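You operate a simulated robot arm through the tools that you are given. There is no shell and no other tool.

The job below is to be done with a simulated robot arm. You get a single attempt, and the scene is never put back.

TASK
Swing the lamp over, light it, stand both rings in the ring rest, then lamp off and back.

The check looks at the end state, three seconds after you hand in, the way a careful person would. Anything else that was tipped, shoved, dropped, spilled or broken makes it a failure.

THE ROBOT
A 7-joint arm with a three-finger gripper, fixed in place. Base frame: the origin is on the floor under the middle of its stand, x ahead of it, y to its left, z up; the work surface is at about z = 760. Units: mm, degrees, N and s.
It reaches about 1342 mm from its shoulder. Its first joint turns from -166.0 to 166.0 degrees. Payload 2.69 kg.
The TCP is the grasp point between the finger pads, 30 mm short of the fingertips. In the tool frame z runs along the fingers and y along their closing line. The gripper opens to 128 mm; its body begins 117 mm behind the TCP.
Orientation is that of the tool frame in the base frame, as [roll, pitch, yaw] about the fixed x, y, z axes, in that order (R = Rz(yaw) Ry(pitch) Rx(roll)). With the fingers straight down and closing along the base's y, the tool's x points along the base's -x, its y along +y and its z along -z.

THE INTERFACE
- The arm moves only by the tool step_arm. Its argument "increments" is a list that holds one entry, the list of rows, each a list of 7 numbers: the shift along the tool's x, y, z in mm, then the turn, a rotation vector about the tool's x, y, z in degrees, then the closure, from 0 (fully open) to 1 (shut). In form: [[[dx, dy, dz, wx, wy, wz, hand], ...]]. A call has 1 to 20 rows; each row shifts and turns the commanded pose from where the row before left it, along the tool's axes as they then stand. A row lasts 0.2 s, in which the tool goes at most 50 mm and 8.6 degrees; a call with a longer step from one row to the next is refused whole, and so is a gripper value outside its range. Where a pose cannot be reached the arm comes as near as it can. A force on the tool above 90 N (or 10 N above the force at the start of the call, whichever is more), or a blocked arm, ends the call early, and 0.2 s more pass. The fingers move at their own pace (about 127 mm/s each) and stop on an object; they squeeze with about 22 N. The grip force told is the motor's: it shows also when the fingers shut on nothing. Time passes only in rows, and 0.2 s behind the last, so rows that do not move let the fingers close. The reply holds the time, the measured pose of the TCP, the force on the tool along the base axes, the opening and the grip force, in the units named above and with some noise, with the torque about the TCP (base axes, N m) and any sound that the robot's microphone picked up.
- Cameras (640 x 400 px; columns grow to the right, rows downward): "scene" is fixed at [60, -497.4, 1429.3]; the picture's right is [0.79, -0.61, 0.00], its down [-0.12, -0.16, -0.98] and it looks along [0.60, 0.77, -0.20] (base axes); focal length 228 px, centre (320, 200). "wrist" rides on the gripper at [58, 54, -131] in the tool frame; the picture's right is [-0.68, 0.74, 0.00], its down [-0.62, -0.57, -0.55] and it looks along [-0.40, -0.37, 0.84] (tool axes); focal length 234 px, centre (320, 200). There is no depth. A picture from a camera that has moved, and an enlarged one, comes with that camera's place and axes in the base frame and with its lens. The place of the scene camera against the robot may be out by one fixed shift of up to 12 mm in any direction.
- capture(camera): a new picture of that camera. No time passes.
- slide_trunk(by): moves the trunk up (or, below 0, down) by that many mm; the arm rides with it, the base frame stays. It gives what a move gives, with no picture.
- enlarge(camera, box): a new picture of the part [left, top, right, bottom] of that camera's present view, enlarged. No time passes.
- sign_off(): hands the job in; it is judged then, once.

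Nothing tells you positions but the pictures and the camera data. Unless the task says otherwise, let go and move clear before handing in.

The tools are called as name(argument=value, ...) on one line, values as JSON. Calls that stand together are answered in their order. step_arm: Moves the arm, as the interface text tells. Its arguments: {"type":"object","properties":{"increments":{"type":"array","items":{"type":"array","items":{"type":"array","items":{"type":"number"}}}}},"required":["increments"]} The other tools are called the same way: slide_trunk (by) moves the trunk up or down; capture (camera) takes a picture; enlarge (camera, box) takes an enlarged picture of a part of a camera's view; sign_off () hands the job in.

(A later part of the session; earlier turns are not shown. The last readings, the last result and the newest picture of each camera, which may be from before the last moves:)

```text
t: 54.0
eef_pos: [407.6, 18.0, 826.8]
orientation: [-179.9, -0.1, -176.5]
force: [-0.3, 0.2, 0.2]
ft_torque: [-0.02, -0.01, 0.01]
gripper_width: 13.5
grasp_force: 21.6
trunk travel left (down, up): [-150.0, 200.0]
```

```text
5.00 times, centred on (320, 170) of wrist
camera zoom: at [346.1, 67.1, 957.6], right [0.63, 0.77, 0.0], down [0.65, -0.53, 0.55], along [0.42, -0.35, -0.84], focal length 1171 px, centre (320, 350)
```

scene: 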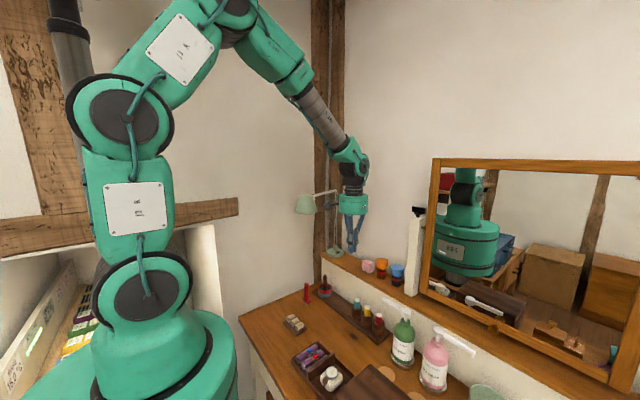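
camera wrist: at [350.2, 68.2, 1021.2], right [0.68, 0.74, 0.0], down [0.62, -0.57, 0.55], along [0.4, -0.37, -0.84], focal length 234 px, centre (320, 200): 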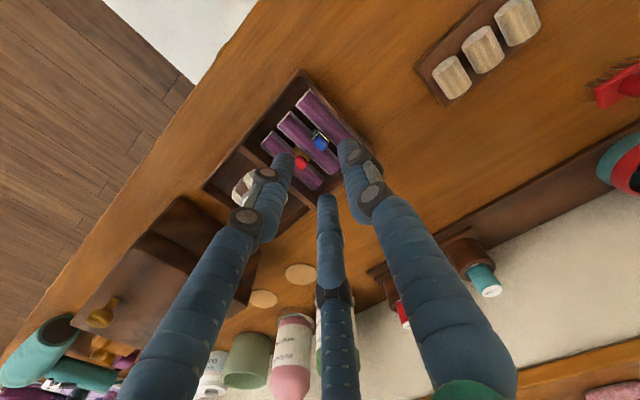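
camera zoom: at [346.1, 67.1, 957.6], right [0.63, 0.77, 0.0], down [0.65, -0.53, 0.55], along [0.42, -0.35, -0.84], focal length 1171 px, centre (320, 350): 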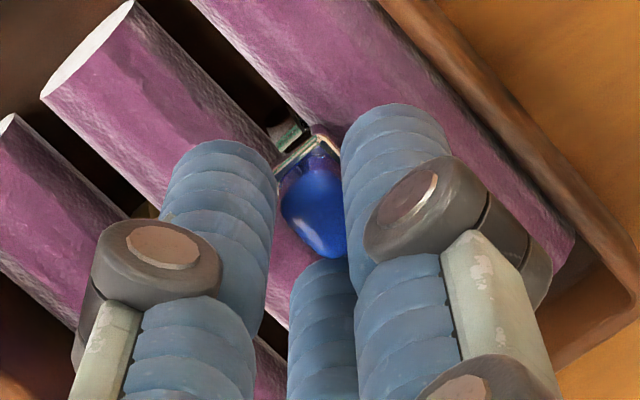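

The grip closed at 13.5 mm on the blue gem, but the red ring seems to have shifted along its groove. I'll look closely before lifting.

enlarge(camera="scene", box=[304, 340, 332, 364])

capture(camera="wrist")

enlarge(camera="wrist", box=[240, 150, 340, 230])

```text
16.00 times, centred on (318, 352) of scene
camera zoom: at [60.0, -497.4, 1429.3], right [0.79, -0.61, 0.0], down [-0.12, -0.16, -0.98], along [0.6, 0.77, -0.2], focal length 3644 px, centre (352, -2232)
```

zoom: 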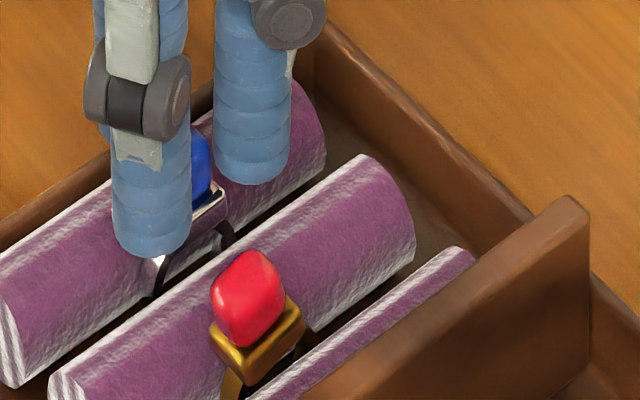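

```text
taken
camera wrist: at [346.1, 67.1, 957.6], right [0.63, 0.77, 0.0], down [0.65, -0.53, 0.55], along [0.42, -0.35, -0.84], focal length 234 px, centre (320, 200)
```

wrist: 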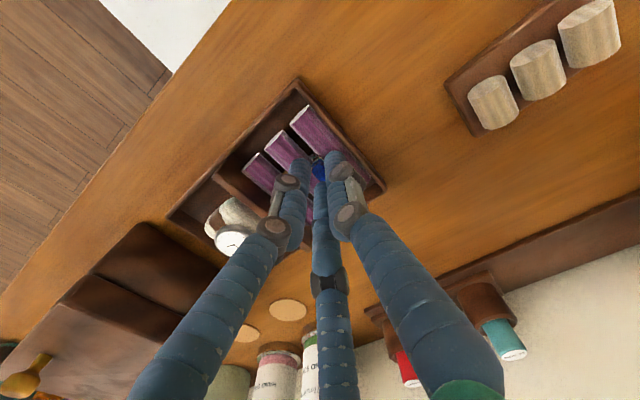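

```text
5.00 times, centred on (290, 190) of wrist
camera zoom: at [346.1, 67.1, 957.6], right [0.63, 0.77, 0.0], down [0.65, -0.53, 0.55], along [0.42, -0.35, -0.84], focal length 1171 px, centre (470, 250)
```

zoom: 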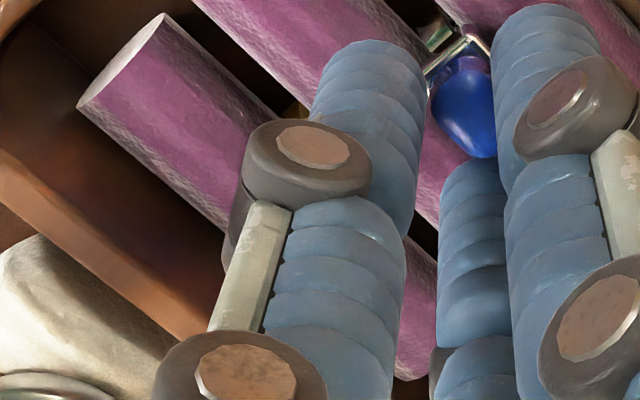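

The red ring has rolled a little along its groove (still standing in it). I lift the blue ring straight up slowly and check both.

step_arm(increments=[[[0, 0, -3, 0, 0, 0, 1], [0, 0, -5, 0, 0, 0, 1], [0, 0, -10, 0, 0, 0, 1], [0, 0, -15, 0, 0, 0, 1], [0, 0, -20, 0, 0, 0, 1], [0, 0, -20, 0, 0, 0, 1], [0, 0, 0, 0, 0, 0, 1]]])

enlarge(camera="scene", box=[296, 320, 344, 368])

enlarge(camera="wrist", box=[260, 130, 380, 220])

```text
t: 55.6
eef_pos: [408.3, 18.3, 899.9]
orientation: [180.0, 0.0, -176.6]
force: [-0.6, -0.4, 0.3]
ft_torque: [-0.02, -0.04, -0.02]
gripper_width: 13.7
grasp_force: 22.1
trunk travel left (down, up): [-150.0, 200.0]
```

```text
8.33 times, centred on (320, 344) of scene
camera zoom: at [60.0, -497.4, 1429.3], right [0.79, -0.61, 0.0], down [-0.12, -0.16, -0.98], along [0.6, 0.77, -0.2], focal length 1898 px, centre (320, -1000)
```

zoom: 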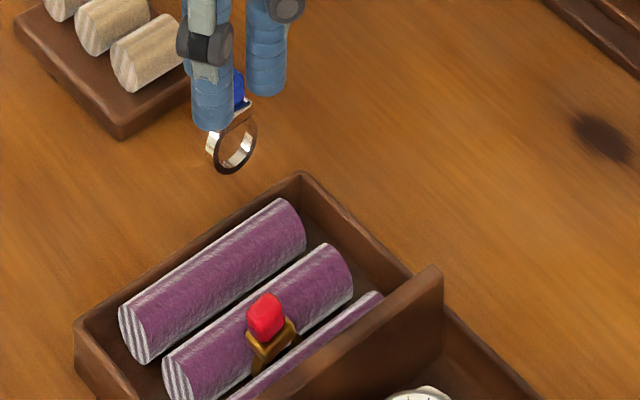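

```text
4.44 times, centred on (320, 175) of wrist
camera zoom: at [345.8, 67.3, 1030.9], right [0.63, 0.77, 0.0], down [0.65, -0.53, 0.55], along [0.43, -0.35, -0.84], focal length 1041 px, centre (320, 311)
```

zoom: 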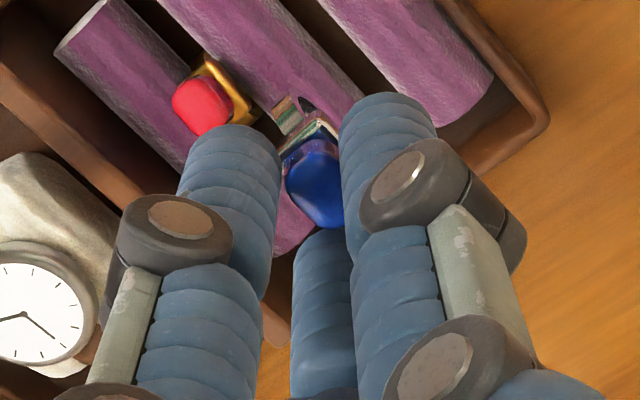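

Blue ring is held upright, and red still stands in its groove. Next I carry blue to a spot from which the rest can be measured closely.

step_arm(increments=[[[-10.2, 43.8, -13.3, 0, 0, 0, 1], [-10.2, 43.8, -13.3, 0, 0, 0, 1], [-10.2, 43.8, -13.3, 0, 0, 0, 1], [0, 0, 0, 0, 0, 0, 1]]])

enlarge(camera="wrist", box=[290, 80, 400, 190])

enlarge(camera="scene", box=[270, 280, 330, 345])

```text
t: 56.6
eef_pos: [430.9, 151.9, 939.5]
orientation: [180.0, 0.0, -176.6]
force: [-0.2, 1.1, 0.1]
ft_torque: [-0.04, -0.04, -0.01]
gripper_width: 13.8
grasp_force: 22.1
trunk travel left (down, up): [-150.0, 200.0]
```

```text
3.64 times, centred on (345, 135) of wrist
camera zoom: at [368.4, 201.8, 1070.0], right [0.63, 0.77, 0.0], down [0.65, -0.53, 0.55], along [0.42, -0.35, -0.84], focal length 852 px, centre (229, 436)
```

zoom: 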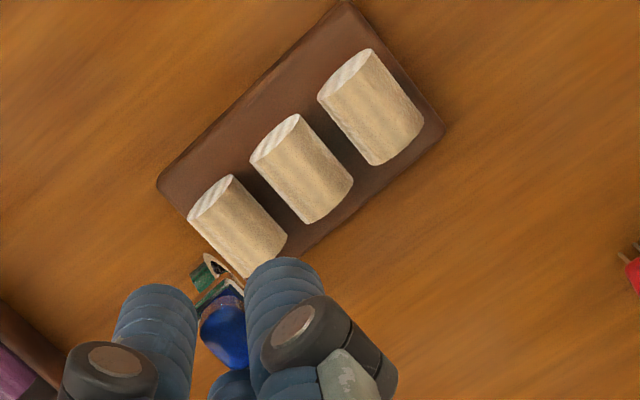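

```text
6.15 times, centred on (300, 312) of scene
camera zoom: at [60.0, -497.4, 1429.3], right [0.79, -0.61, 0.0], down [-0.12, -0.16, -0.98], along [0.6, 0.77, -0.2], focal length 1401 px, centre (443, -492)
```

zoom: 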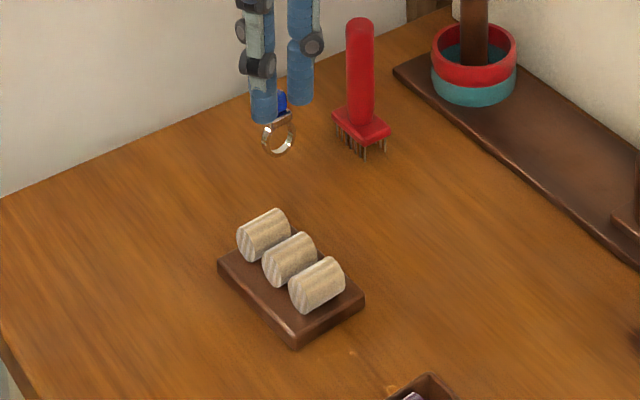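

enlarge(camera="wrist", box=[310, 140, 370, 190])

enlarge(camera="scene", box=[302, 286, 326, 310])

```text
8.00 times, centred on (340, 165) of wrist
camera zoom: at [368.4, 201.8, 1070.0], right [0.63, 0.77, 0.0], down [0.65, -0.53, 0.55], along [0.42, -0.35, -0.84], focal length 1873 px, centre (160, 480)
```

zoom: 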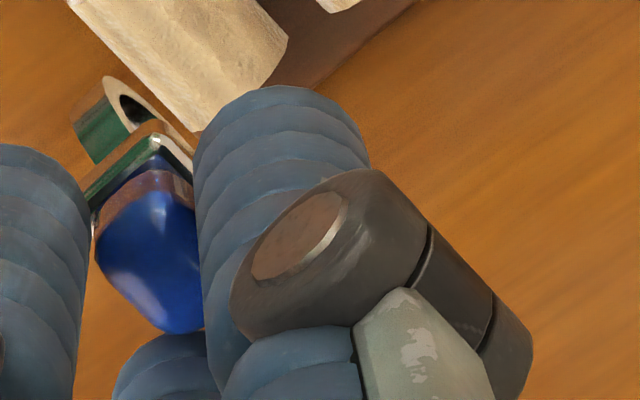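

```text
16.00 times, centred on (314, 298) of scene
camera zoom: at [60.0, -497.4, 1429.3], right [0.79, -0.61, 0.0], down [-0.12, -0.16, -0.98], along [0.6, 0.77, -0.2], focal length 3644 px, centre (416, -1368)
```

zoom: 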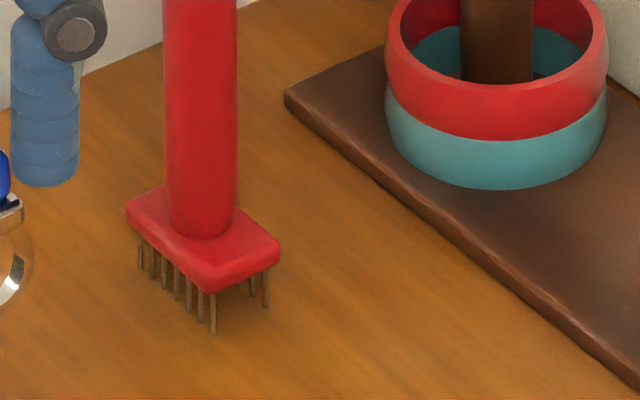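

enlarge(camera="scene", box=[284, 290, 304, 310])

```text
16.00 times, centred on (294, 300) of scene
camera zoom: at [60.0, -497.4, 1429.3], right [0.79, -0.61, 0.0], down [-0.12, -0.16, -0.98], along [0.6, 0.77, -0.2], focal length 3644 px, centre (736, -1400)
```

zoom: 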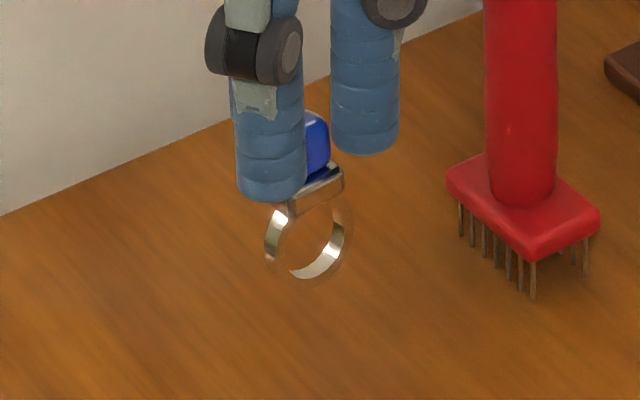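

Ring rest grooves measure at about (447.8, 154.8) and (446.3, 183.5). The ring sits ~1.2 mm off the hand axis toward +y. I move over the nearer (−y) groove and lower to just above the rolls.

step_arm(increments=[[[-18.2, 1.25, 0, 0, 0, 0, 1], [0, 0, 40, 0, 0, 0, 1], [0, 0, 35, 0, 0, 0, 1], [0, 0, 0, 0, 0, 0, 1], [0, 0, 0, 0, 0, 0, 1]]])

enlarge(camera="scene", box=[278, 302, 314, 338])

enlarge(camera="wrist", box=[272, 110, 368, 210])

```text
t: 57.8
eef_pos: [449.6, 153.3, 864.7]
orientation: [-180.0, 0.1, -176.7]
force: [0.4, -0.9, -0.5]
ft_torque: [-0.01, 0.03, -0.02]
gripper_width: 13.6
grasp_force: 22.1
trunk travel left (down, up): [-150.0, 200.0]
```

```text
11.11 times, centred on (296, 320) of scene
camera zoom: at [60.0, -497.4, 1429.3], right [0.79, -0.61, 0.0], down [-0.12, -0.16, -0.98], along [0.6, 0.77, -0.2], focal length 2530 px, centre (587, -1133)
```

zoom: 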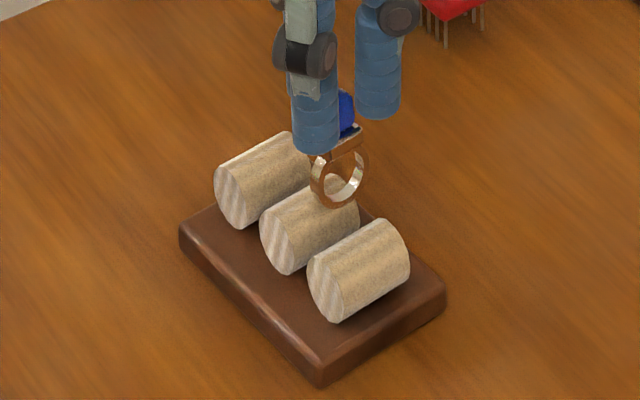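

```text
4.00 times, centred on (320, 160) of wrist
camera zoom: at [387.1, 203.0, 995.2], right [0.63, 0.77, 0.0], down [0.65, -0.53, 0.55], along [0.43, -0.35, -0.84], focal length 937 px, centre (320, 360)
```

zoom: 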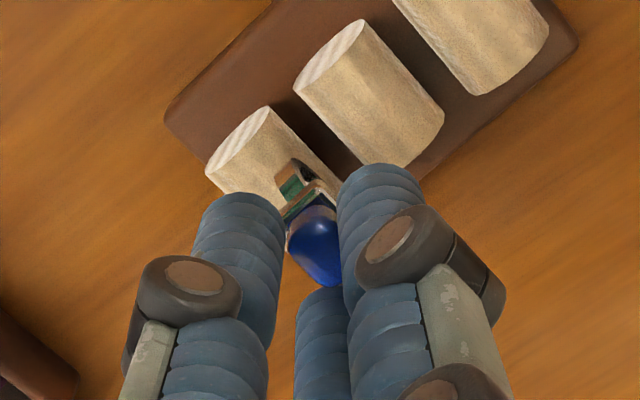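

The groove is about 2 mm further in +y than the ring. I shift 2.2 mm and lower slowly into the groove, checking force.

step_arm(increments=[[[-0.1, 2.2, 0, 0, 0, 0, 1], [0, 0, 5, 0, 0, 0, 1], [0, 0, 4, 0, 0, 0, 1], [0, 0, 0, 0, 0, 0, 1]]])

enlarge(camera="scene", box=[284, 308, 308, 332])

enlarge(camera="wrist", box=[290, 130, 350, 190])

```text
t: 58.8
eef_pos: [449.1, 154.3, 856.2]
orientation: [-180.0, -0.1, -176.5]
force: [0.7, -0.9, -0.2]
ft_torque: [0.02, -0.01, -0.03]
gripper_width: 13.8
grasp_force: 22.5
trunk travel left (down, up): [-150.0, 200.0]
```

```text
16.00 times, centred on (296, 320) of scene
camera zoom: at [60.0, -497.4, 1429.3], right [0.79, -0.61, 0.0], down [-0.12, -0.16, -0.98], along [0.6, 0.77, -0.2], focal length 3644 px, centre (704, -1720)
```

zoom: 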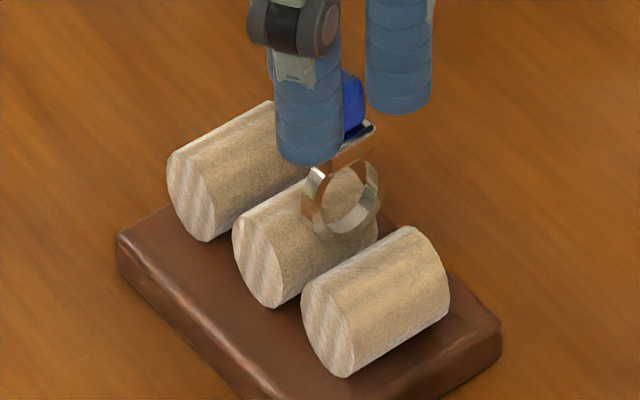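

```text
6.67 times, centred on (320, 160) of wrist
camera zoom: at [386.9, 204.8, 986.0], right [0.63, 0.77, 0.0], down [0.65, -0.53, 0.55], along [0.42, -0.35, -0.84], focal length 1561 px, centre (320, 467)
```

zoom: 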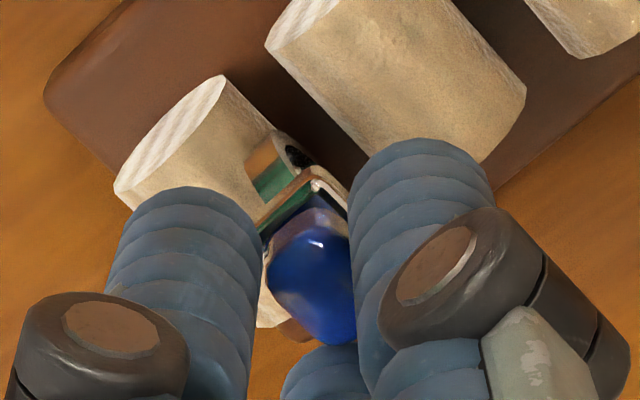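

Ring and groove line up in the scene view. I continue down in small steps.

step_arm(increments=[[[0, 0, 3, 0, 0, 0, 1], [0, 0, 3, 0, 0, 0, 1], [0, 0, 0, 0, 0, 0, 1]]])

enlarge(camera="scene", box=[284, 308, 308, 332])

```text
t: 59.6
eef_pos: [449.9, 155.5, 848.9]
orientation: [179.9, 0.0, -176.6]
force: [-0.1, 0.7, -0.3]
ft_torque: [0.03, 0.01, 0.02]
gripper_width: 13.7
grasp_force: 21.9
trunk travel left (down, up): [-150.0, 200.0]
```

```text
16.00 times, centred on (296, 320) of scene
camera zoom: at [60.0, -497.4, 1429.3], right [0.79, -0.61, 0.0], down [-0.12, -0.16, -0.98], along [0.6, 0.77, -0.2], focal length 3644 px, centre (704, -1720)
```

zoom: 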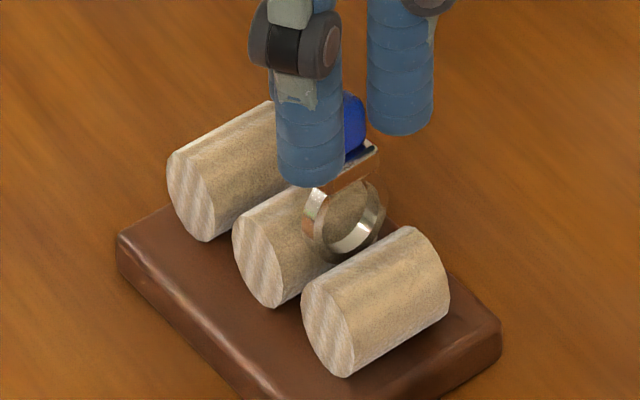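

step_arm(increments=[[[0, 0, 2, 0, 0, 0, 1], [0, 0, 2, 0, 0, 0, 1], [0, 0, 0, 0, 0, 0, 1]]])

step_arm(increments=[[[0, 0, 1.5, 0, 0, 0, 1], [0, 0, 1.5, 0, 0, 0, 1], [0, 0, 0, 0, 0, 0, 1]]])

enlarge(camera="scene", box=[284, 308, 308, 332])

enlarge(camera="wrist", box=[280, 120, 360, 190])

```text
t: 60.4
eef_pos: [448.6, 155.4, 845.3]
orientation: [180.0, 0.0, -176.6]
force: [0.0, 1.3, 0.1]
ft_torque: [0.16, -0.05, 0.0]
gripper_width: 13.7
grasp_force: 22.3
trunk travel left (down, up): [-150.0, 200.0]
```

```text
t: 61.2
eef_pos: [448.6, 156.7, 842.5]
orientation: [-180.0, 0.0, -176.6]
force: [-0.1, 0.5, -0.8]
ft_torque: [0.01, -0.01, 0.01]
gripper_width: 13.8
grasp_force: 22.4
trunk travel left (down, up): [-150.0, 200.0]
```

```text
16.00 times, centred on (296, 320) of scene
camera zoom: at [60.0, -497.4, 1429.3], right [0.79, -0.61, 0.0], down [-0.12, -0.16, -0.98], along [0.6, 0.77, -0.2], focal length 3644 px, centre (704, -1720)
```

zoom: 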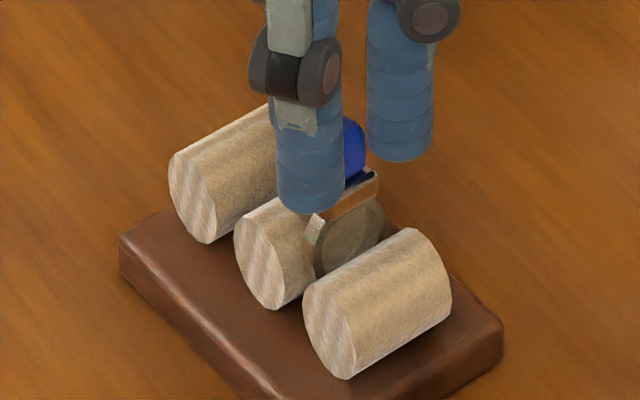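

```text
5.71 times, centred on (320, 155) of wrist
camera zoom: at [386.7, 204.6, 973.5], right [0.63, 0.77, 0.0], down [0.65, -0.53, 0.55], along [0.42, -0.35, -0.84], focal length 1338 px, centre (320, 457)
```

zoom: 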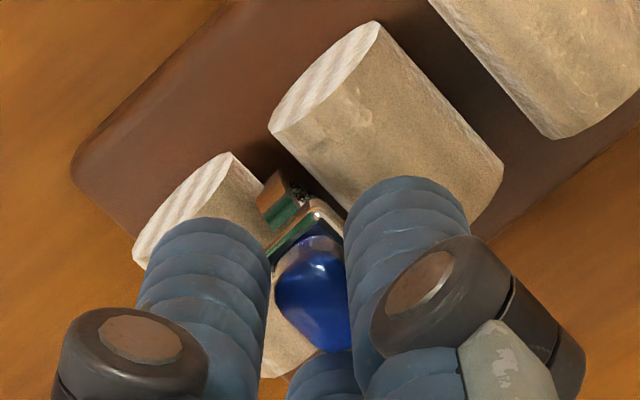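

The ring is lightly touching the −y roll (the rest shifted by a fraction of a mm). I nudge +0.9 mm in y before going on.

step_arm(increments=[[[0, 0.9, 0, 0, 0, 0, 1], [0, 0, 1, 0, 0, 0, 1], [0, 0, 0, 0, 0, 0, 1]]])

step_arm(increments=[[[0, 0, 1, 0, 0, 0, 1], [0, 0, 0, 0, 0, 0, 1]]])

step_arm(increments=[[[0, 0, 1, 0, 0, 0, 1], [0, 0, 0, 0, 0, 0, 1]]])

enlarge(camera="scene", box=[284, 308, 308, 332])

```text
t: 62.0
eef_pos: [448.3, 155.9, 841.5]
orientation: [179.9, -0.1, -176.5]
force: [0.0, 0.1, -0.5]
ft_torque: [-0.01, -0.01, -0.01]
gripper_width: 13.9
grasp_force: 22.4
trunk travel left (down, up): [-150.0, 200.0]
```

```text
t: 62.6
eef_pos: [448.9, 155.9, 840.7]
orientation: [180.0, 0.0, -176.6]
force: [1.5, 0.3, 0.3]
ft_torque: [0.04, 0.0, -0.04]
gripper_width: 14.0
grasp_force: 22.0
trunk travel left (down, up): [-150.0, 200.0]
```

```text
t: 63.2
eef_pos: [448.7, 156.7, 839.8]
orientation: [179.9, 0.0, -176.6]
force: [-0.5, 0.1, -0.6]
ft_torque: [-0.01, -0.01, 0.02]
gripper_width: 14.0
grasp_force: 22.1
trunk travel left (down, up): [-150.0, 200.0]
```

```text
16.00 times, centred on (296, 320) of scene
camera zoom: at [60.0, -497.4, 1429.3], right [0.79, -0.61, 0.0], down [-0.12, -0.16, -0.98], along [0.6, 0.77, -0.2], focal length 3644 px, centre (704, -1720)
```

zoom: 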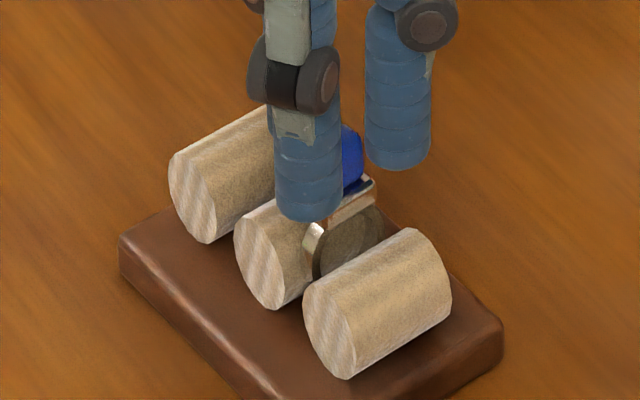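

The ring has reached the bottom of the groove. I release by opening to 30 mm.

step_arm(increments=[[[0, 0, 0, 0, 0, 0, 0.86], [0, 0, 0, 0, 0, 0, 0.82], [0, 0, 0, 0, 0, 0, 0.766], [0, 0, 0, 0, 0, 0, 0.766]]])

enlarge(camera="scene", box=[284, 308, 308, 332])

enlarge(camera="wrist", box=[280, 120, 360, 190])

```text
t: 64.2
eef_pos: [448.8, 155.3, 839.1]
orientation: [180.0, 0.0, -176.7]
force: [0.0, -0.4, 0.4]
ft_torque: [0.03, 0.01, -0.03]
gripper_width: 30.1
grasp_force: 0.0
trunk travel left (down, up): [-150.0, 200.0]
```

```text
16.00 times, centred on (296, 320) of scene
camera zoom: at [60.0, -497.4, 1429.3], right [0.79, -0.61, 0.0], down [-0.12, -0.16, -0.98], along [0.6, 0.77, -0.2], focal length 3644 px, centre (704, -1720)
```

zoom: 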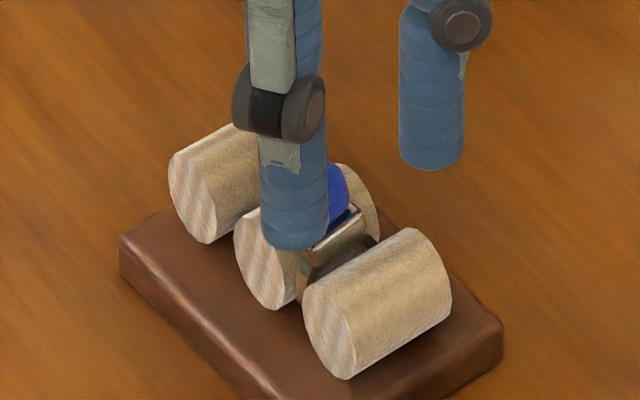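

```text
5.71 times, centred on (320, 155) of wrist
camera zoom: at [386.7, 205.6, 970.6], right [0.63, 0.77, 0.0], down [0.65, -0.53, 0.55], along [0.42, -0.35, -0.84], focal length 1338 px, centre (320, 457)
```

zoom: 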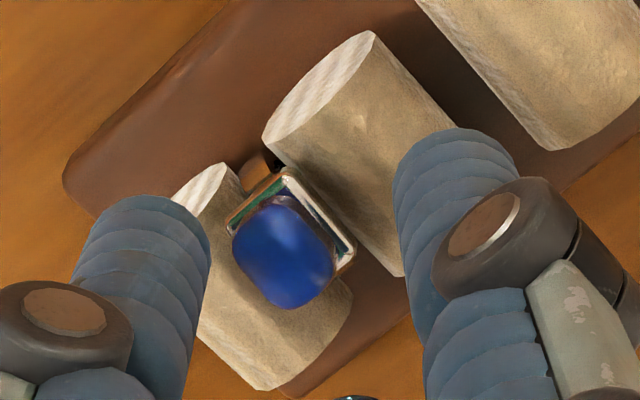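

The blue ring has settled in the groove. I lift the hand clear and inspect.

step_arm(increments=[[[0, 0, -5, 0, 0, 0, 0.766], [0, 0, -10, 0, 0, 0, 0.766], [0, 0, -20, 0, 0, 0, 0.766], [0, 0, -30, 0, 0, 0, 0.766], [0, 0, -30, 0, 0, 0, 0.766], [0, 0, 0, 0, 0, 0, 0.766]]])

enlarge(camera="scene", box=[284, 308, 308, 332])

enlarge(camera="wrist", box=[270, 100, 370, 190])

enlarge(camera="scene", box=[296, 335, 344, 383])

```text
t: 65.6
eef_pos: [448.5, 156.1, 935.1]
orientation: [179.9, 0.0, -176.6]
force: [-0.6, 1.0, 0.4]
ft_torque: [0.01, -0.07, -0.02]
gripper_width: 30.1
grasp_force: 0.0
trunk travel left (down, up): [-150.0, 200.0]
```

```text
16.00 times, centred on (296, 320) of scene
camera zoom: at [60.0, -497.4, 1429.3], right [0.79, -0.61, 0.0], down [-0.12, -0.16, -0.98], along [0.6, 0.77, -0.2], focal length 3644 px, centre (704, -1720)
```

zoom: 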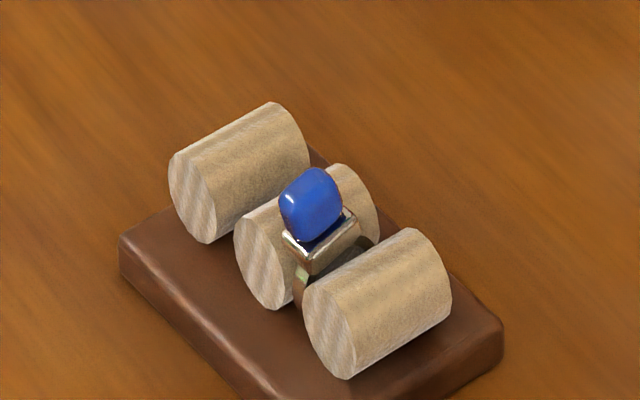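

```text
4.44 times, centred on (320, 145) of wrist
camera zoom: at [386.2, 204.9, 1065.6], right [0.63, 0.77, 0.0], down [0.65, -0.53, 0.55], along [0.42, -0.35, -0.84], focal length 1041 px, centre (320, 444)
```

zoom: 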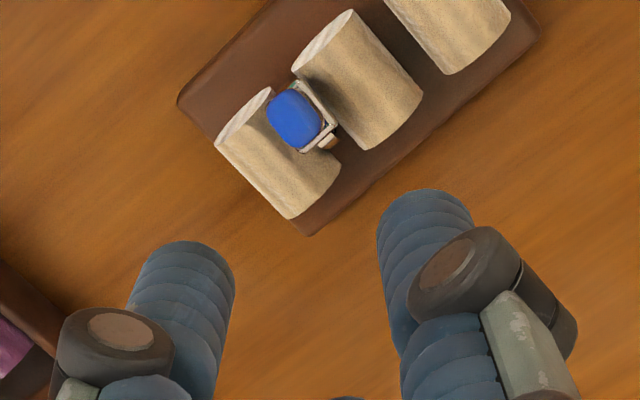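

```text
8.33 times, centred on (320, 359) of scene
camera zoom: at [60.0, -497.4, 1429.3], right [0.79, -0.61, 0.0], down [-0.12, -0.16, -0.98], along [0.6, 0.77, -0.2], focal length 1898 px, centre (320, -1125)
```

zoom: 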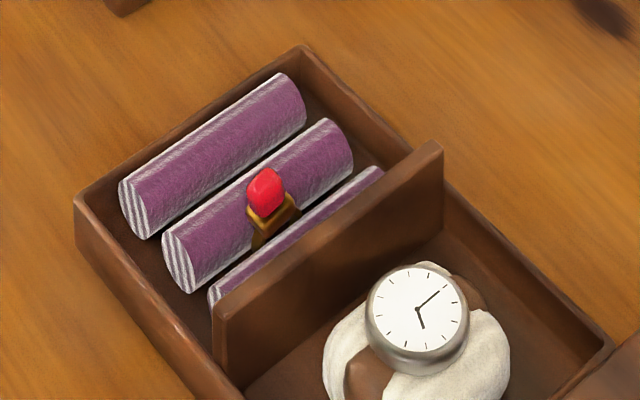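

enlarge(camera="scene", box=[291, 316, 303, 328])

enlarge(camera="wrist", box=[298, 104, 342, 144])

enlarge(camera="scene", box=[306, 346, 326, 366])

```text
16.00 times, centred on (297, 322) of scene
camera zoom: at [60.0, -497.4, 1429.3], right [0.79, -0.61, 0.0], down [-0.12, -0.16, -0.98], along [0.6, 0.77, -0.2], focal length 3644 px, centre (688, -1752)
```

zoom: 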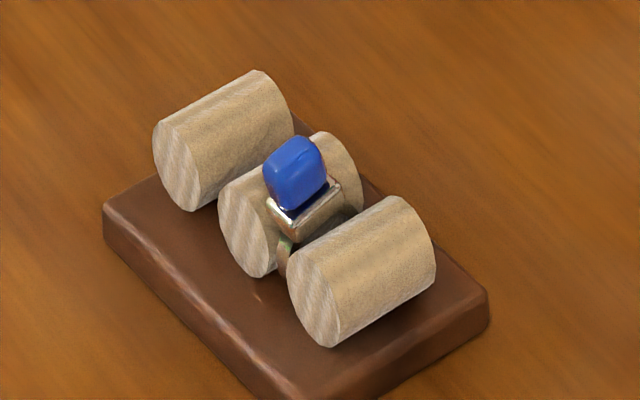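

```text
10.00 times, centred on (320, 124) of wrist
camera zoom: at [386.2, 204.9, 1065.6], right [0.63, 0.77, 0.0], down [0.65, -0.53, 0.55], along [0.42, -0.35, -0.84], focal length 2342 px, centre (320, 960)
```

zoom: 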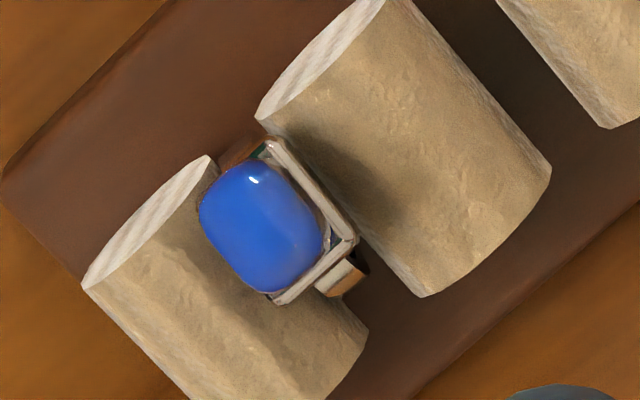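

```text
16.00 times, centred on (316, 356) of scene
camera zoom: at [60.0, -497.4, 1429.3], right [0.79, -0.61, 0.0], down [-0.12, -0.16, -0.98], along [0.6, 0.77, -0.2], focal length 3644 px, centre (384, -2296)
```

zoom: 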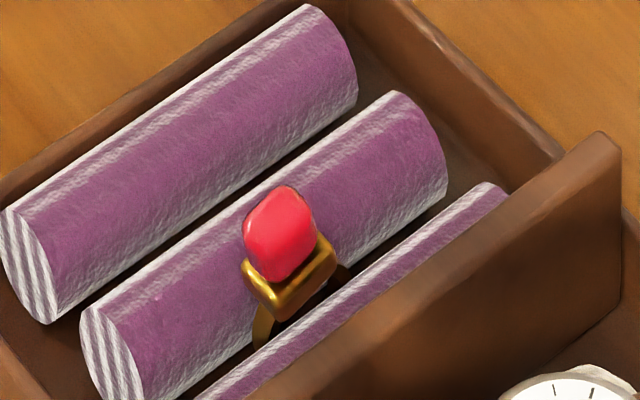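

Blue stands in the rest's groove. Now I go back above the red ring (now about x 401, y −13) and look down.

step_arm(increments=[[[14, -41.1, 9.9, 0, 0, 0, 0.77], [14, -41.1, 9.9, 0, 0, 0, 0.77], [14, -41.1, 9.9, 0, 0, 0, 0.77], [14, -41.1, 9.9, 0, 0, 0, 0.77], [0, 0, 0, 0, 0, 0, 0.77]]])

enlarge(camera="wrist", box=[270, 110, 370, 190])

enlarge(camera="scene", box=[296, 335, 344, 383])

```text
t: 66.8
eef_pos: [402.1, -12.2, 895.1]
orientation: [180.0, -0.1, -176.6]
force: [-1.3, -0.6, -0.5]
ft_torque: [0.04, -0.06, -0.01]
gripper_width: 30.0
grasp_force: 0.1
trunk travel left (down, up): [-150.0, 200.0]
```

```text
5.00 times, centred on (320, 150) of wrist
camera zoom: at [339.8, 36.6, 1026.4], right [0.63, 0.77, 0.0], down [0.65, -0.53, 0.55], along [0.42, -0.35, -0.84], focal length 1171 px, centre (320, 450)
```

zoom: 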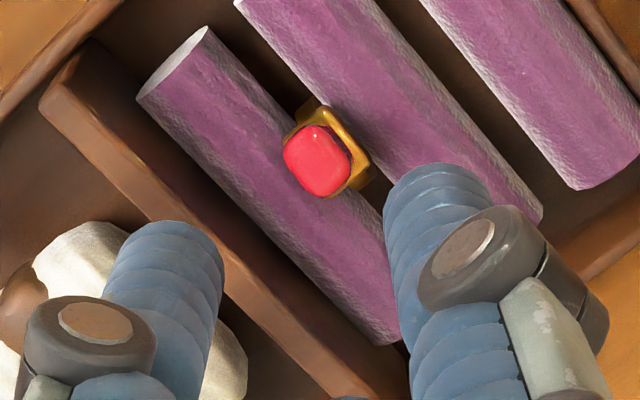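

```text
8.33 times, centred on (320, 359) of scene
camera zoom: at [60.0, -497.4, 1429.3], right [0.79, -0.61, 0.0], down [-0.12, -0.16, -0.98], along [0.6, 0.77, -0.2], focal length 1898 px, centre (320, -1125)
```

zoom: 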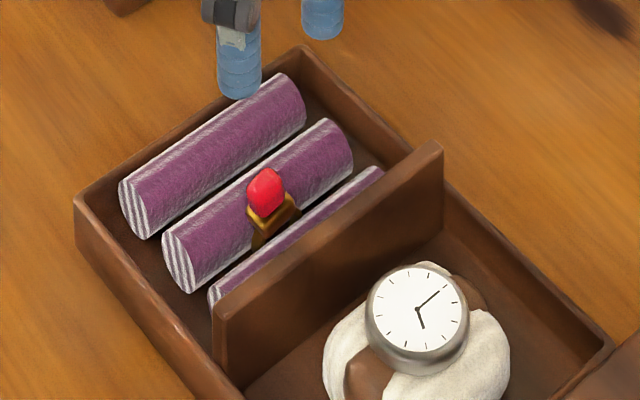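

The red gem is on axis within 0.5 mm. I narrow the opening to 26 mm (to clear the partition) and lower partway.

step_arm(increments=[[[0, -1.0, 0, 0, 0, 0, 0.797], [0, 0, 30, 0, 0, 0, 0.797], [0, 0, 28, 0, 0, 0, 0.797], [0, 0, 0, 0, 0, 0, 0.797]]])

enlarge(camera="wrist", box=[272, 130, 368, 210])

enlarge(camera="scene", box=[300, 340, 332, 366])

```text
t: 67.8
eef_pos: [403.2, -11.3, 836.0]
orientation: [-180.0, 0.1, -176.6]
force: [1.0, -0.6, -0.8]
ft_torque: [0.01, 0.06, -0.02]
gripper_width: 26.0
grasp_force: 0.1
trunk travel left (down, up): [-150.0, 200.0]
```

```text
5.00 times, centred on (320, 170) of wrist
camera zoom: at [341.4, 37.4, 967.2], right [0.63, 0.77, 0.0], down [0.65, -0.53, 0.55], along [0.42, -0.35, -0.84], focal length 1171 px, centre (320, 350)
```

zoom: 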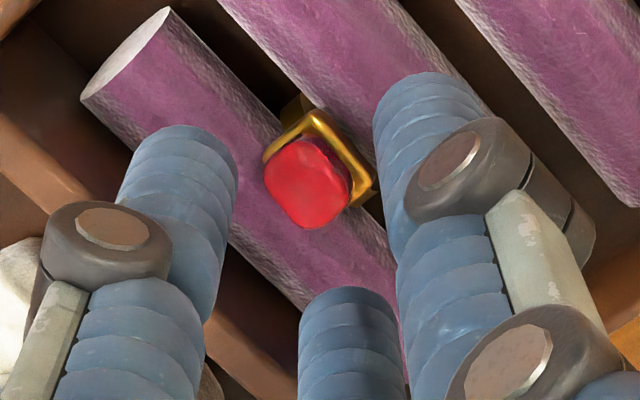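

```text
15.38 times, centred on (316, 353) of scene
camera zoom: at [60.0, -497.4, 1429.3], right [0.79, -0.61, 0.0], down [-0.12, -0.16, -0.98], along [0.6, 0.77, -0.2], focal length 3504 px, centre (382, -2154)
```

zoom: 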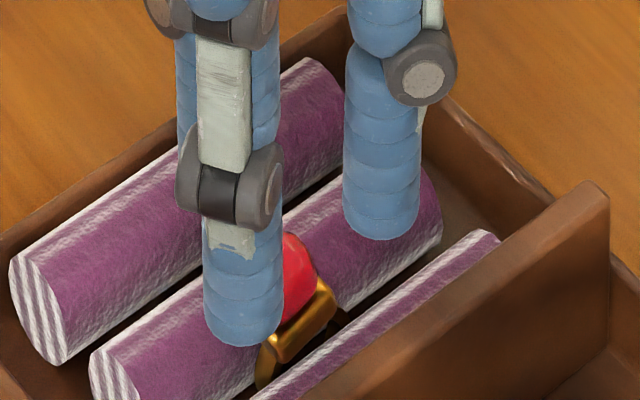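

step_arm(increments=[[[0.8, -1.3, 4, 0, 0, 0, 0.797], [0, 0, 3, 0, 0, 0, 0.797], [0, 0, 2, 0, 0, 0, 0.797], [0, 0, 0, 0, 0, 0, 0.797]]])

enlarge(camera="wrist", box=[272, 130, 368, 210])

enlarge(camera="scene", box=[300, 340, 332, 366])

```text
t: 68.8
eef_pos: [401.8, -13.9, 827.5]
orientation: [180.0, -0.1, -176.6]
force: [0.5, 1.1, 0.0]
ft_torque: [0.0, -0.04, 0.01]
gripper_width: 26.1
grasp_force: 0.1
trunk travel left (down, up): [-150.0, 200.0]
```

```text
5.00 times, centred on (320, 170) of wrist
camera zoom: at [339.9, 36.0, 958.8], right [0.63, 0.77, 0.0], down [0.65, -0.53, 0.55], along [0.42, -0.35, -0.84], focal length 1171 px, centre (320, 350)
```

zoom: 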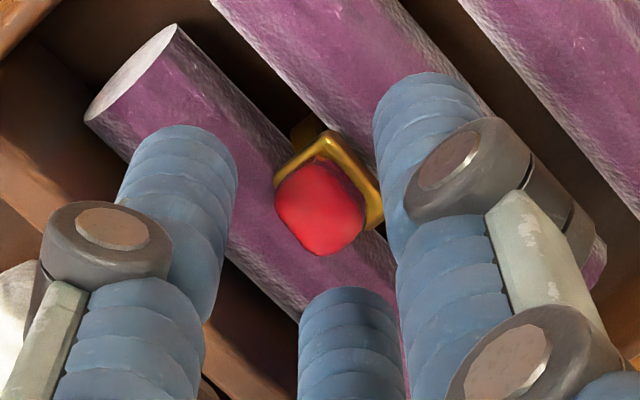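

```text
15.38 times, centred on (316, 353) of scene
camera zoom: at [60.0, -497.4, 1429.3], right [0.79, -0.61, 0.0], down [-0.12, -0.16, -0.98], along [0.6, 0.77, -0.2], focal length 3504 px, centre (382, -2154)
```

zoom: 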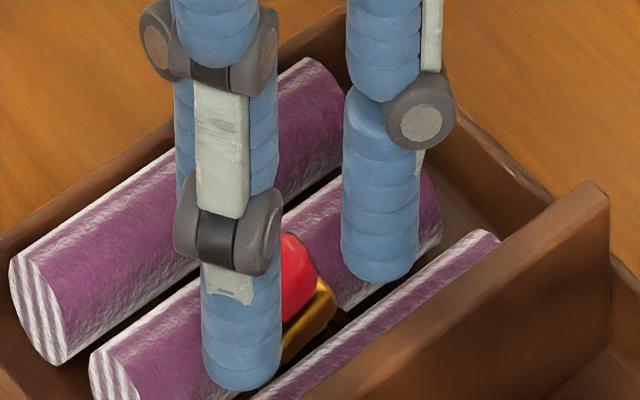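

step_arm(increments=[[[0, 0, 1.5, 0, 0, 0, 0.797], [0, 0, 0, 0, 0, 0, 0.85], [0, 0, 0, 0, 0, 0, 0.9], [0, 0, 0, 0, 0, 0, 1], [0, 0, 0, 0, 0, 0, 1], [0, 0, 0, 0, 0, 0, 1]]])

enlarge(camera="wrist", box=[272, 130, 368, 210])

enlarge(camera="scene", box=[300, 340, 332, 366])

```text
t: 70.2
eef_pos: [401.3, -13.2, 826.4]
orientation: [179.8, -0.1, -176.6]
force: [1.4, -0.4, 0.2]
ft_torque: [-0.01, -0.03, -0.02]
gripper_width: 13.8
grasp_force: 21.8
trunk travel left (down, up): [-150.0, 200.0]
```

```text
5.00 times, centred on (320, 170) of wrist
camera zoom: at [339.9, 35.9, 957.4], right [0.63, 0.77, 0.0], down [0.65, -0.53, 0.55], along [0.42, -0.35, -0.84], focal length 1171 px, centre (320, 350)
```

zoom: 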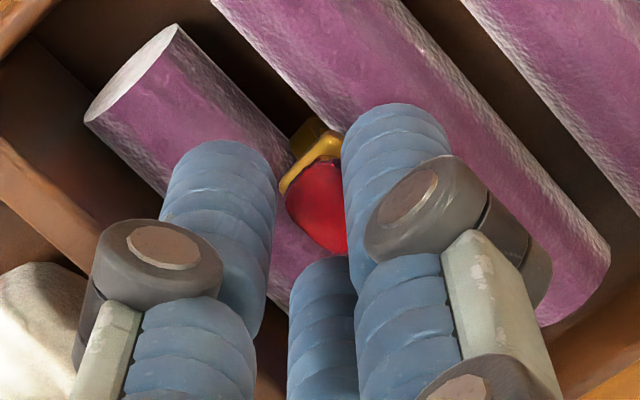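

```text
15.38 times, centred on (316, 353) of scene
camera zoom: at [60.0, -497.4, 1429.3], right [0.79, -0.61, 0.0], down [-0.12, -0.16, -0.98], along [0.6, 0.77, -0.2], focal length 3504 px, centre (382, -2154)
```

zoom: 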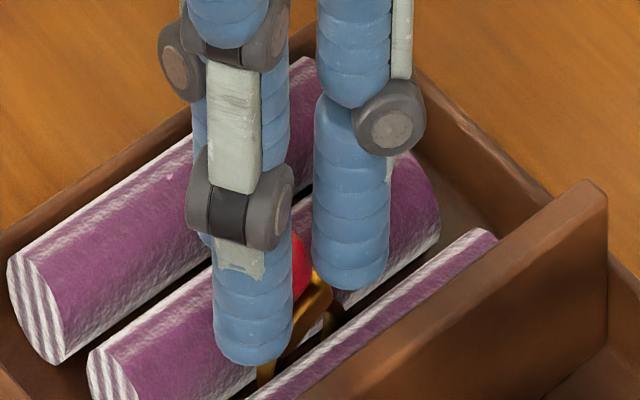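

Red is gripped (13.8 mm). Lifting straight up slowly.

step_arm(increments=[[[0, 0, -3, 0, 0, 0, 1], [0, 0, -5, 0, 0, 0, 1], [0, 0, -10, 0, 0, 0, 1], [0, 0, -15, 0, 0, 0, 1], [0, 0, -30, 0, 0, 0, 1], [0, 0, -30, 0, 0, 0, 1], [0, 0, 0, 0, 0, 0, 1]]])

enlarge(camera="scene", box=[290, 310, 350, 370])

enlarge(camera="wrist", box=[272, 130, 368, 210])

```text
t: 71.8
eef_pos: [401.2, -13.8, 921.0]
orientation: [180.0, 0.0, -176.6]
force: [-0.2, -0.7, 0.2]
ft_torque: [-0.05, -0.08, 0.01]
gripper_width: 13.8
grasp_force: 22.2
trunk travel left (down, up): [-150.0, 200.0]
```

```text
6.67 times, centred on (320, 340) of scene
camera zoom: at [60.0, -497.4, 1429.3], right [0.79, -0.61, 0.0], down [-0.12, -0.16, -0.98], along [0.6, 0.77, -0.2], focal length 1518 px, centre (320, -733)
```

zoom: 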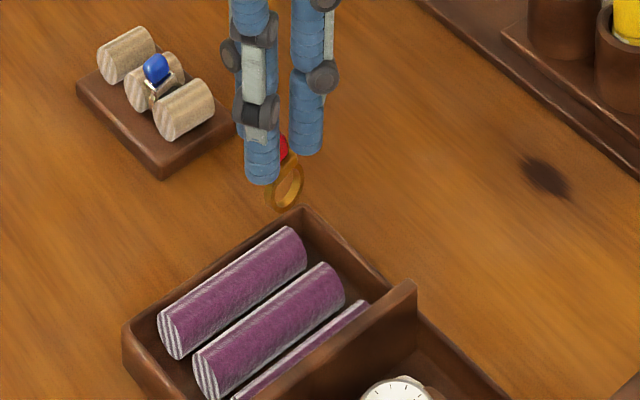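

```text
5.00 times, centred on (320, 170) of wrist
camera zoom: at [339.0, 35.1, 1051.1], right [0.63, 0.77, 0.0], down [0.65, -0.53, 0.55], along [0.43, -0.35, -0.84], focal length 1171 px, centre (320, 350)
```

zoom: 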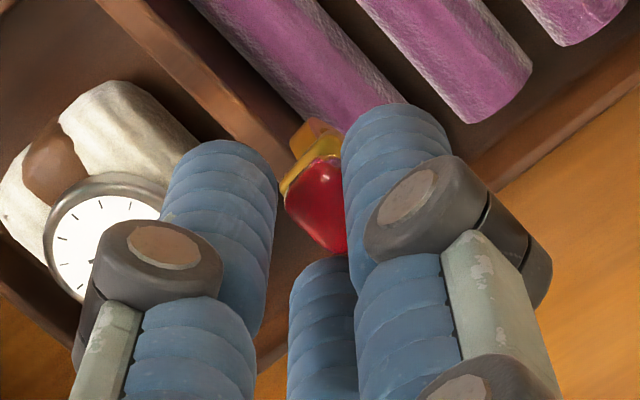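

enlarge(camera="wrist", box=[304, 150, 344, 184])

enlarge(camera="scene", box=[304, 326, 326, 344])

```text
11.76 times, centred on (324, 167) of wrist
camera zoom: at [339.0, 35.1, 1051.1], right [0.63, 0.77, 0.0], down [0.65, -0.53, 0.55], along [0.43, -0.35, -0.84], focal length 2755 px, centre (273, 588)
```

zoom: 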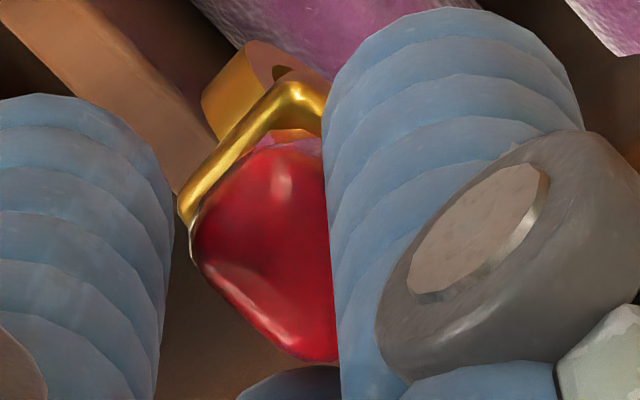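

```text
16.00 times, centred on (315, 335) of scene
camera zoom: at [60.0, -497.4, 1429.3], right [0.79, -0.61, 0.0], down [-0.12, -0.16, -0.98], along [0.6, 0.77, -0.2], focal length 3644 px, centre (400, -1960)
```

zoom: 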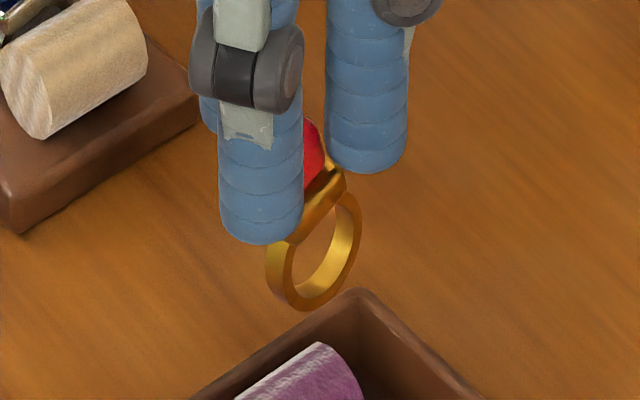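

Red hangs about 8° yawed compared with the groove direction, so I'll compensate by turning the hand. I carry it over the second (+y) groove.

step_arm(increments=[[[-11.7, 38.9, -4, 0, 0, 0, 1], [-11.7, 38.9, -4, 0, 0, 0, 1], [-11.7, 38.9, -4, 0, 0, 0, 1], [-11.7, 38.9, -4, 0, 0, 0, 1], [-11.7, 38.9, -4, 0, 0, 0, 1], [0, 0, 0, 0, 0, 8, 1], [0, 0, 0, 0, 0, 0, 1]]])

enlarge(camera="wrist", box=[270, 90, 370, 190])

enlarge(camera="scene", box=[270, 290, 310, 330])

enlarge(camera="wrist", box=[304, 150, 344, 184])

```text
t: 73.4
eef_pos: [448.1, 185.3, 939.3]
orientation: [180.0, 0.0, 175.3]
force: [0.0, -0.3, 0.5]
ft_torque: [0.01, 0.0, 0.04]
gripper_width: 13.5
grasp_force: 22.1
trunk travel left (down, up): [-150.0, 200.0]
```

```text
4.00 times, centred on (320, 140) of wrist
camera zoom: at [394.0, 241.9, 1070.3], right [0.73, 0.68, 0.0], down [0.57, -0.61, 0.55], along [0.37, -0.4, -0.84], focal length 937 px, centre (320, 440)
```

zoom: 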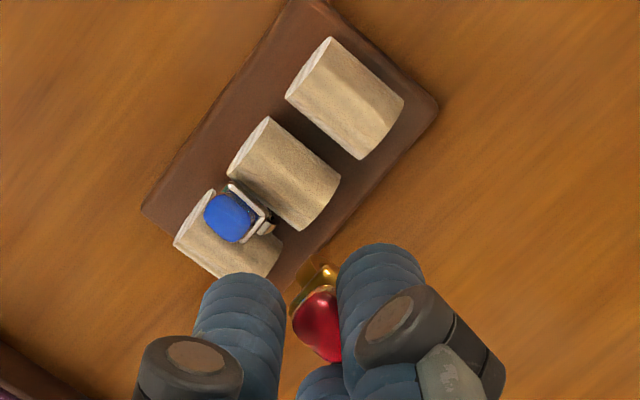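

```text
10.00 times, centred on (290, 310) of scene
camera zoom: at [60.0, -497.4, 1429.3], right [0.79, -0.61, 0.0], down [-0.12, -0.16, -0.98], along [0.6, 0.77, -0.2], focal length 2277 px, centre (620, -900)
```

zoom: 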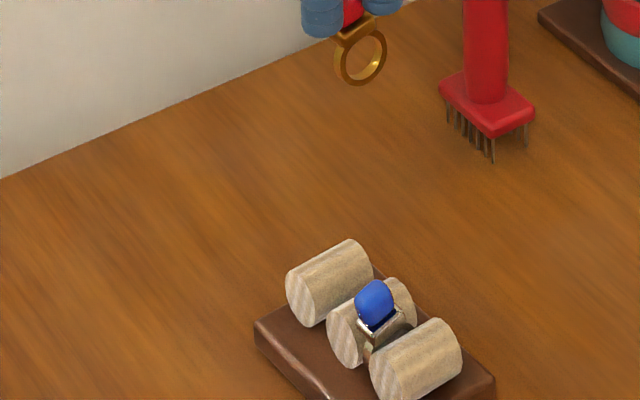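

```text
11.76 times, centred on (324, 167) of wrist
camera zoom: at [394.0, 241.9, 1070.3], right [0.73, 0.68, 0.0], down [0.57, -0.61, 0.55], along [0.37, -0.4, -0.84], focal length 2755 px, centre (273, 588)
```

zoom: 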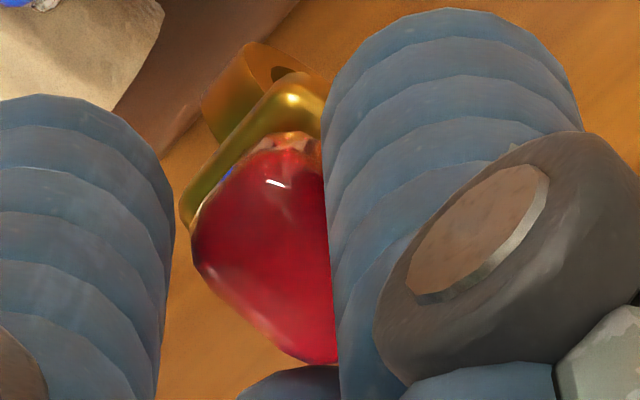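

step_arm(increments=[[[-1.67, -0.77, 0, 0, 0, 0, 1], [0, 0, 40, 0, 0, 0, 1], [0, 0, 36, 0, 0, 0, 1], [0, 0, 0, 0, 0, 0, 1], [0, 0, 0, 0, 0, 0, 1]]])

enlarge(camera="scene", box=[282, 306, 306, 330])

enlarge(camera="wrist", box=[272, 110, 368, 200])

```text
t: 74.6
eef_pos: [451.1, 183.7, 862.5]
orientation: [-180.0, 0.0, 175.5]
force: [-0.6, 0.5, -0.6]
ft_torque: [0.01, 0.0, 0.03]
gripper_width: 13.7
grasp_force: 21.7
trunk travel left (down, up): [-150.0, 200.0]
```

```text
16.00 times, centred on (294, 318) of scene
camera zoom: at [60.0, -497.4, 1429.3], right [0.79, -0.61, 0.0], down [-0.12, -0.16, -0.98], along [0.6, 0.77, -0.2], focal length 3644 px, centre (736, -1688)
```

zoom: 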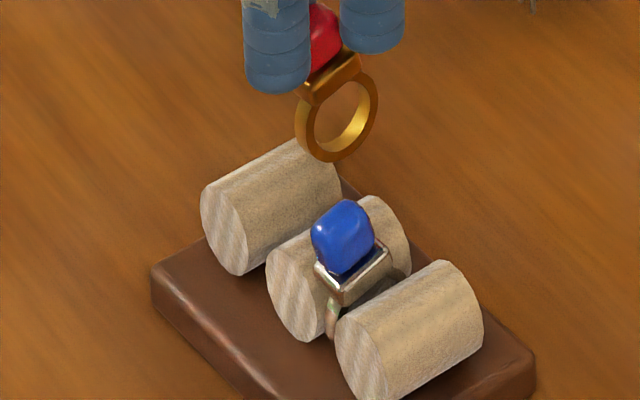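

```text
4.44 times, centred on (320, 155) of wrist
camera zoom: at [396.1, 241.0, 994.9], right [0.73, 0.68, 0.0], down [0.57, -0.61, 0.55], along [0.37, -0.4, -0.84], focal length 1041 px, centre (320, 400)
```

zoom: 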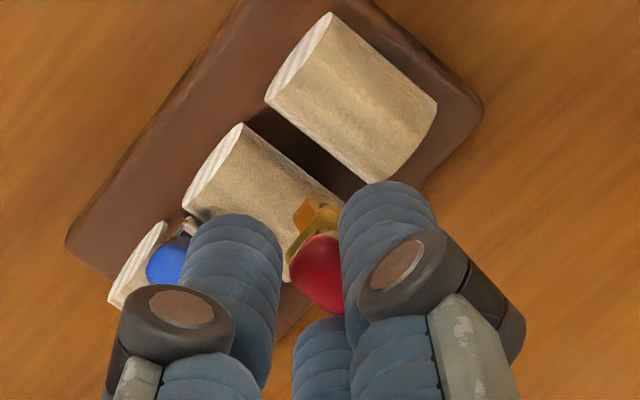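

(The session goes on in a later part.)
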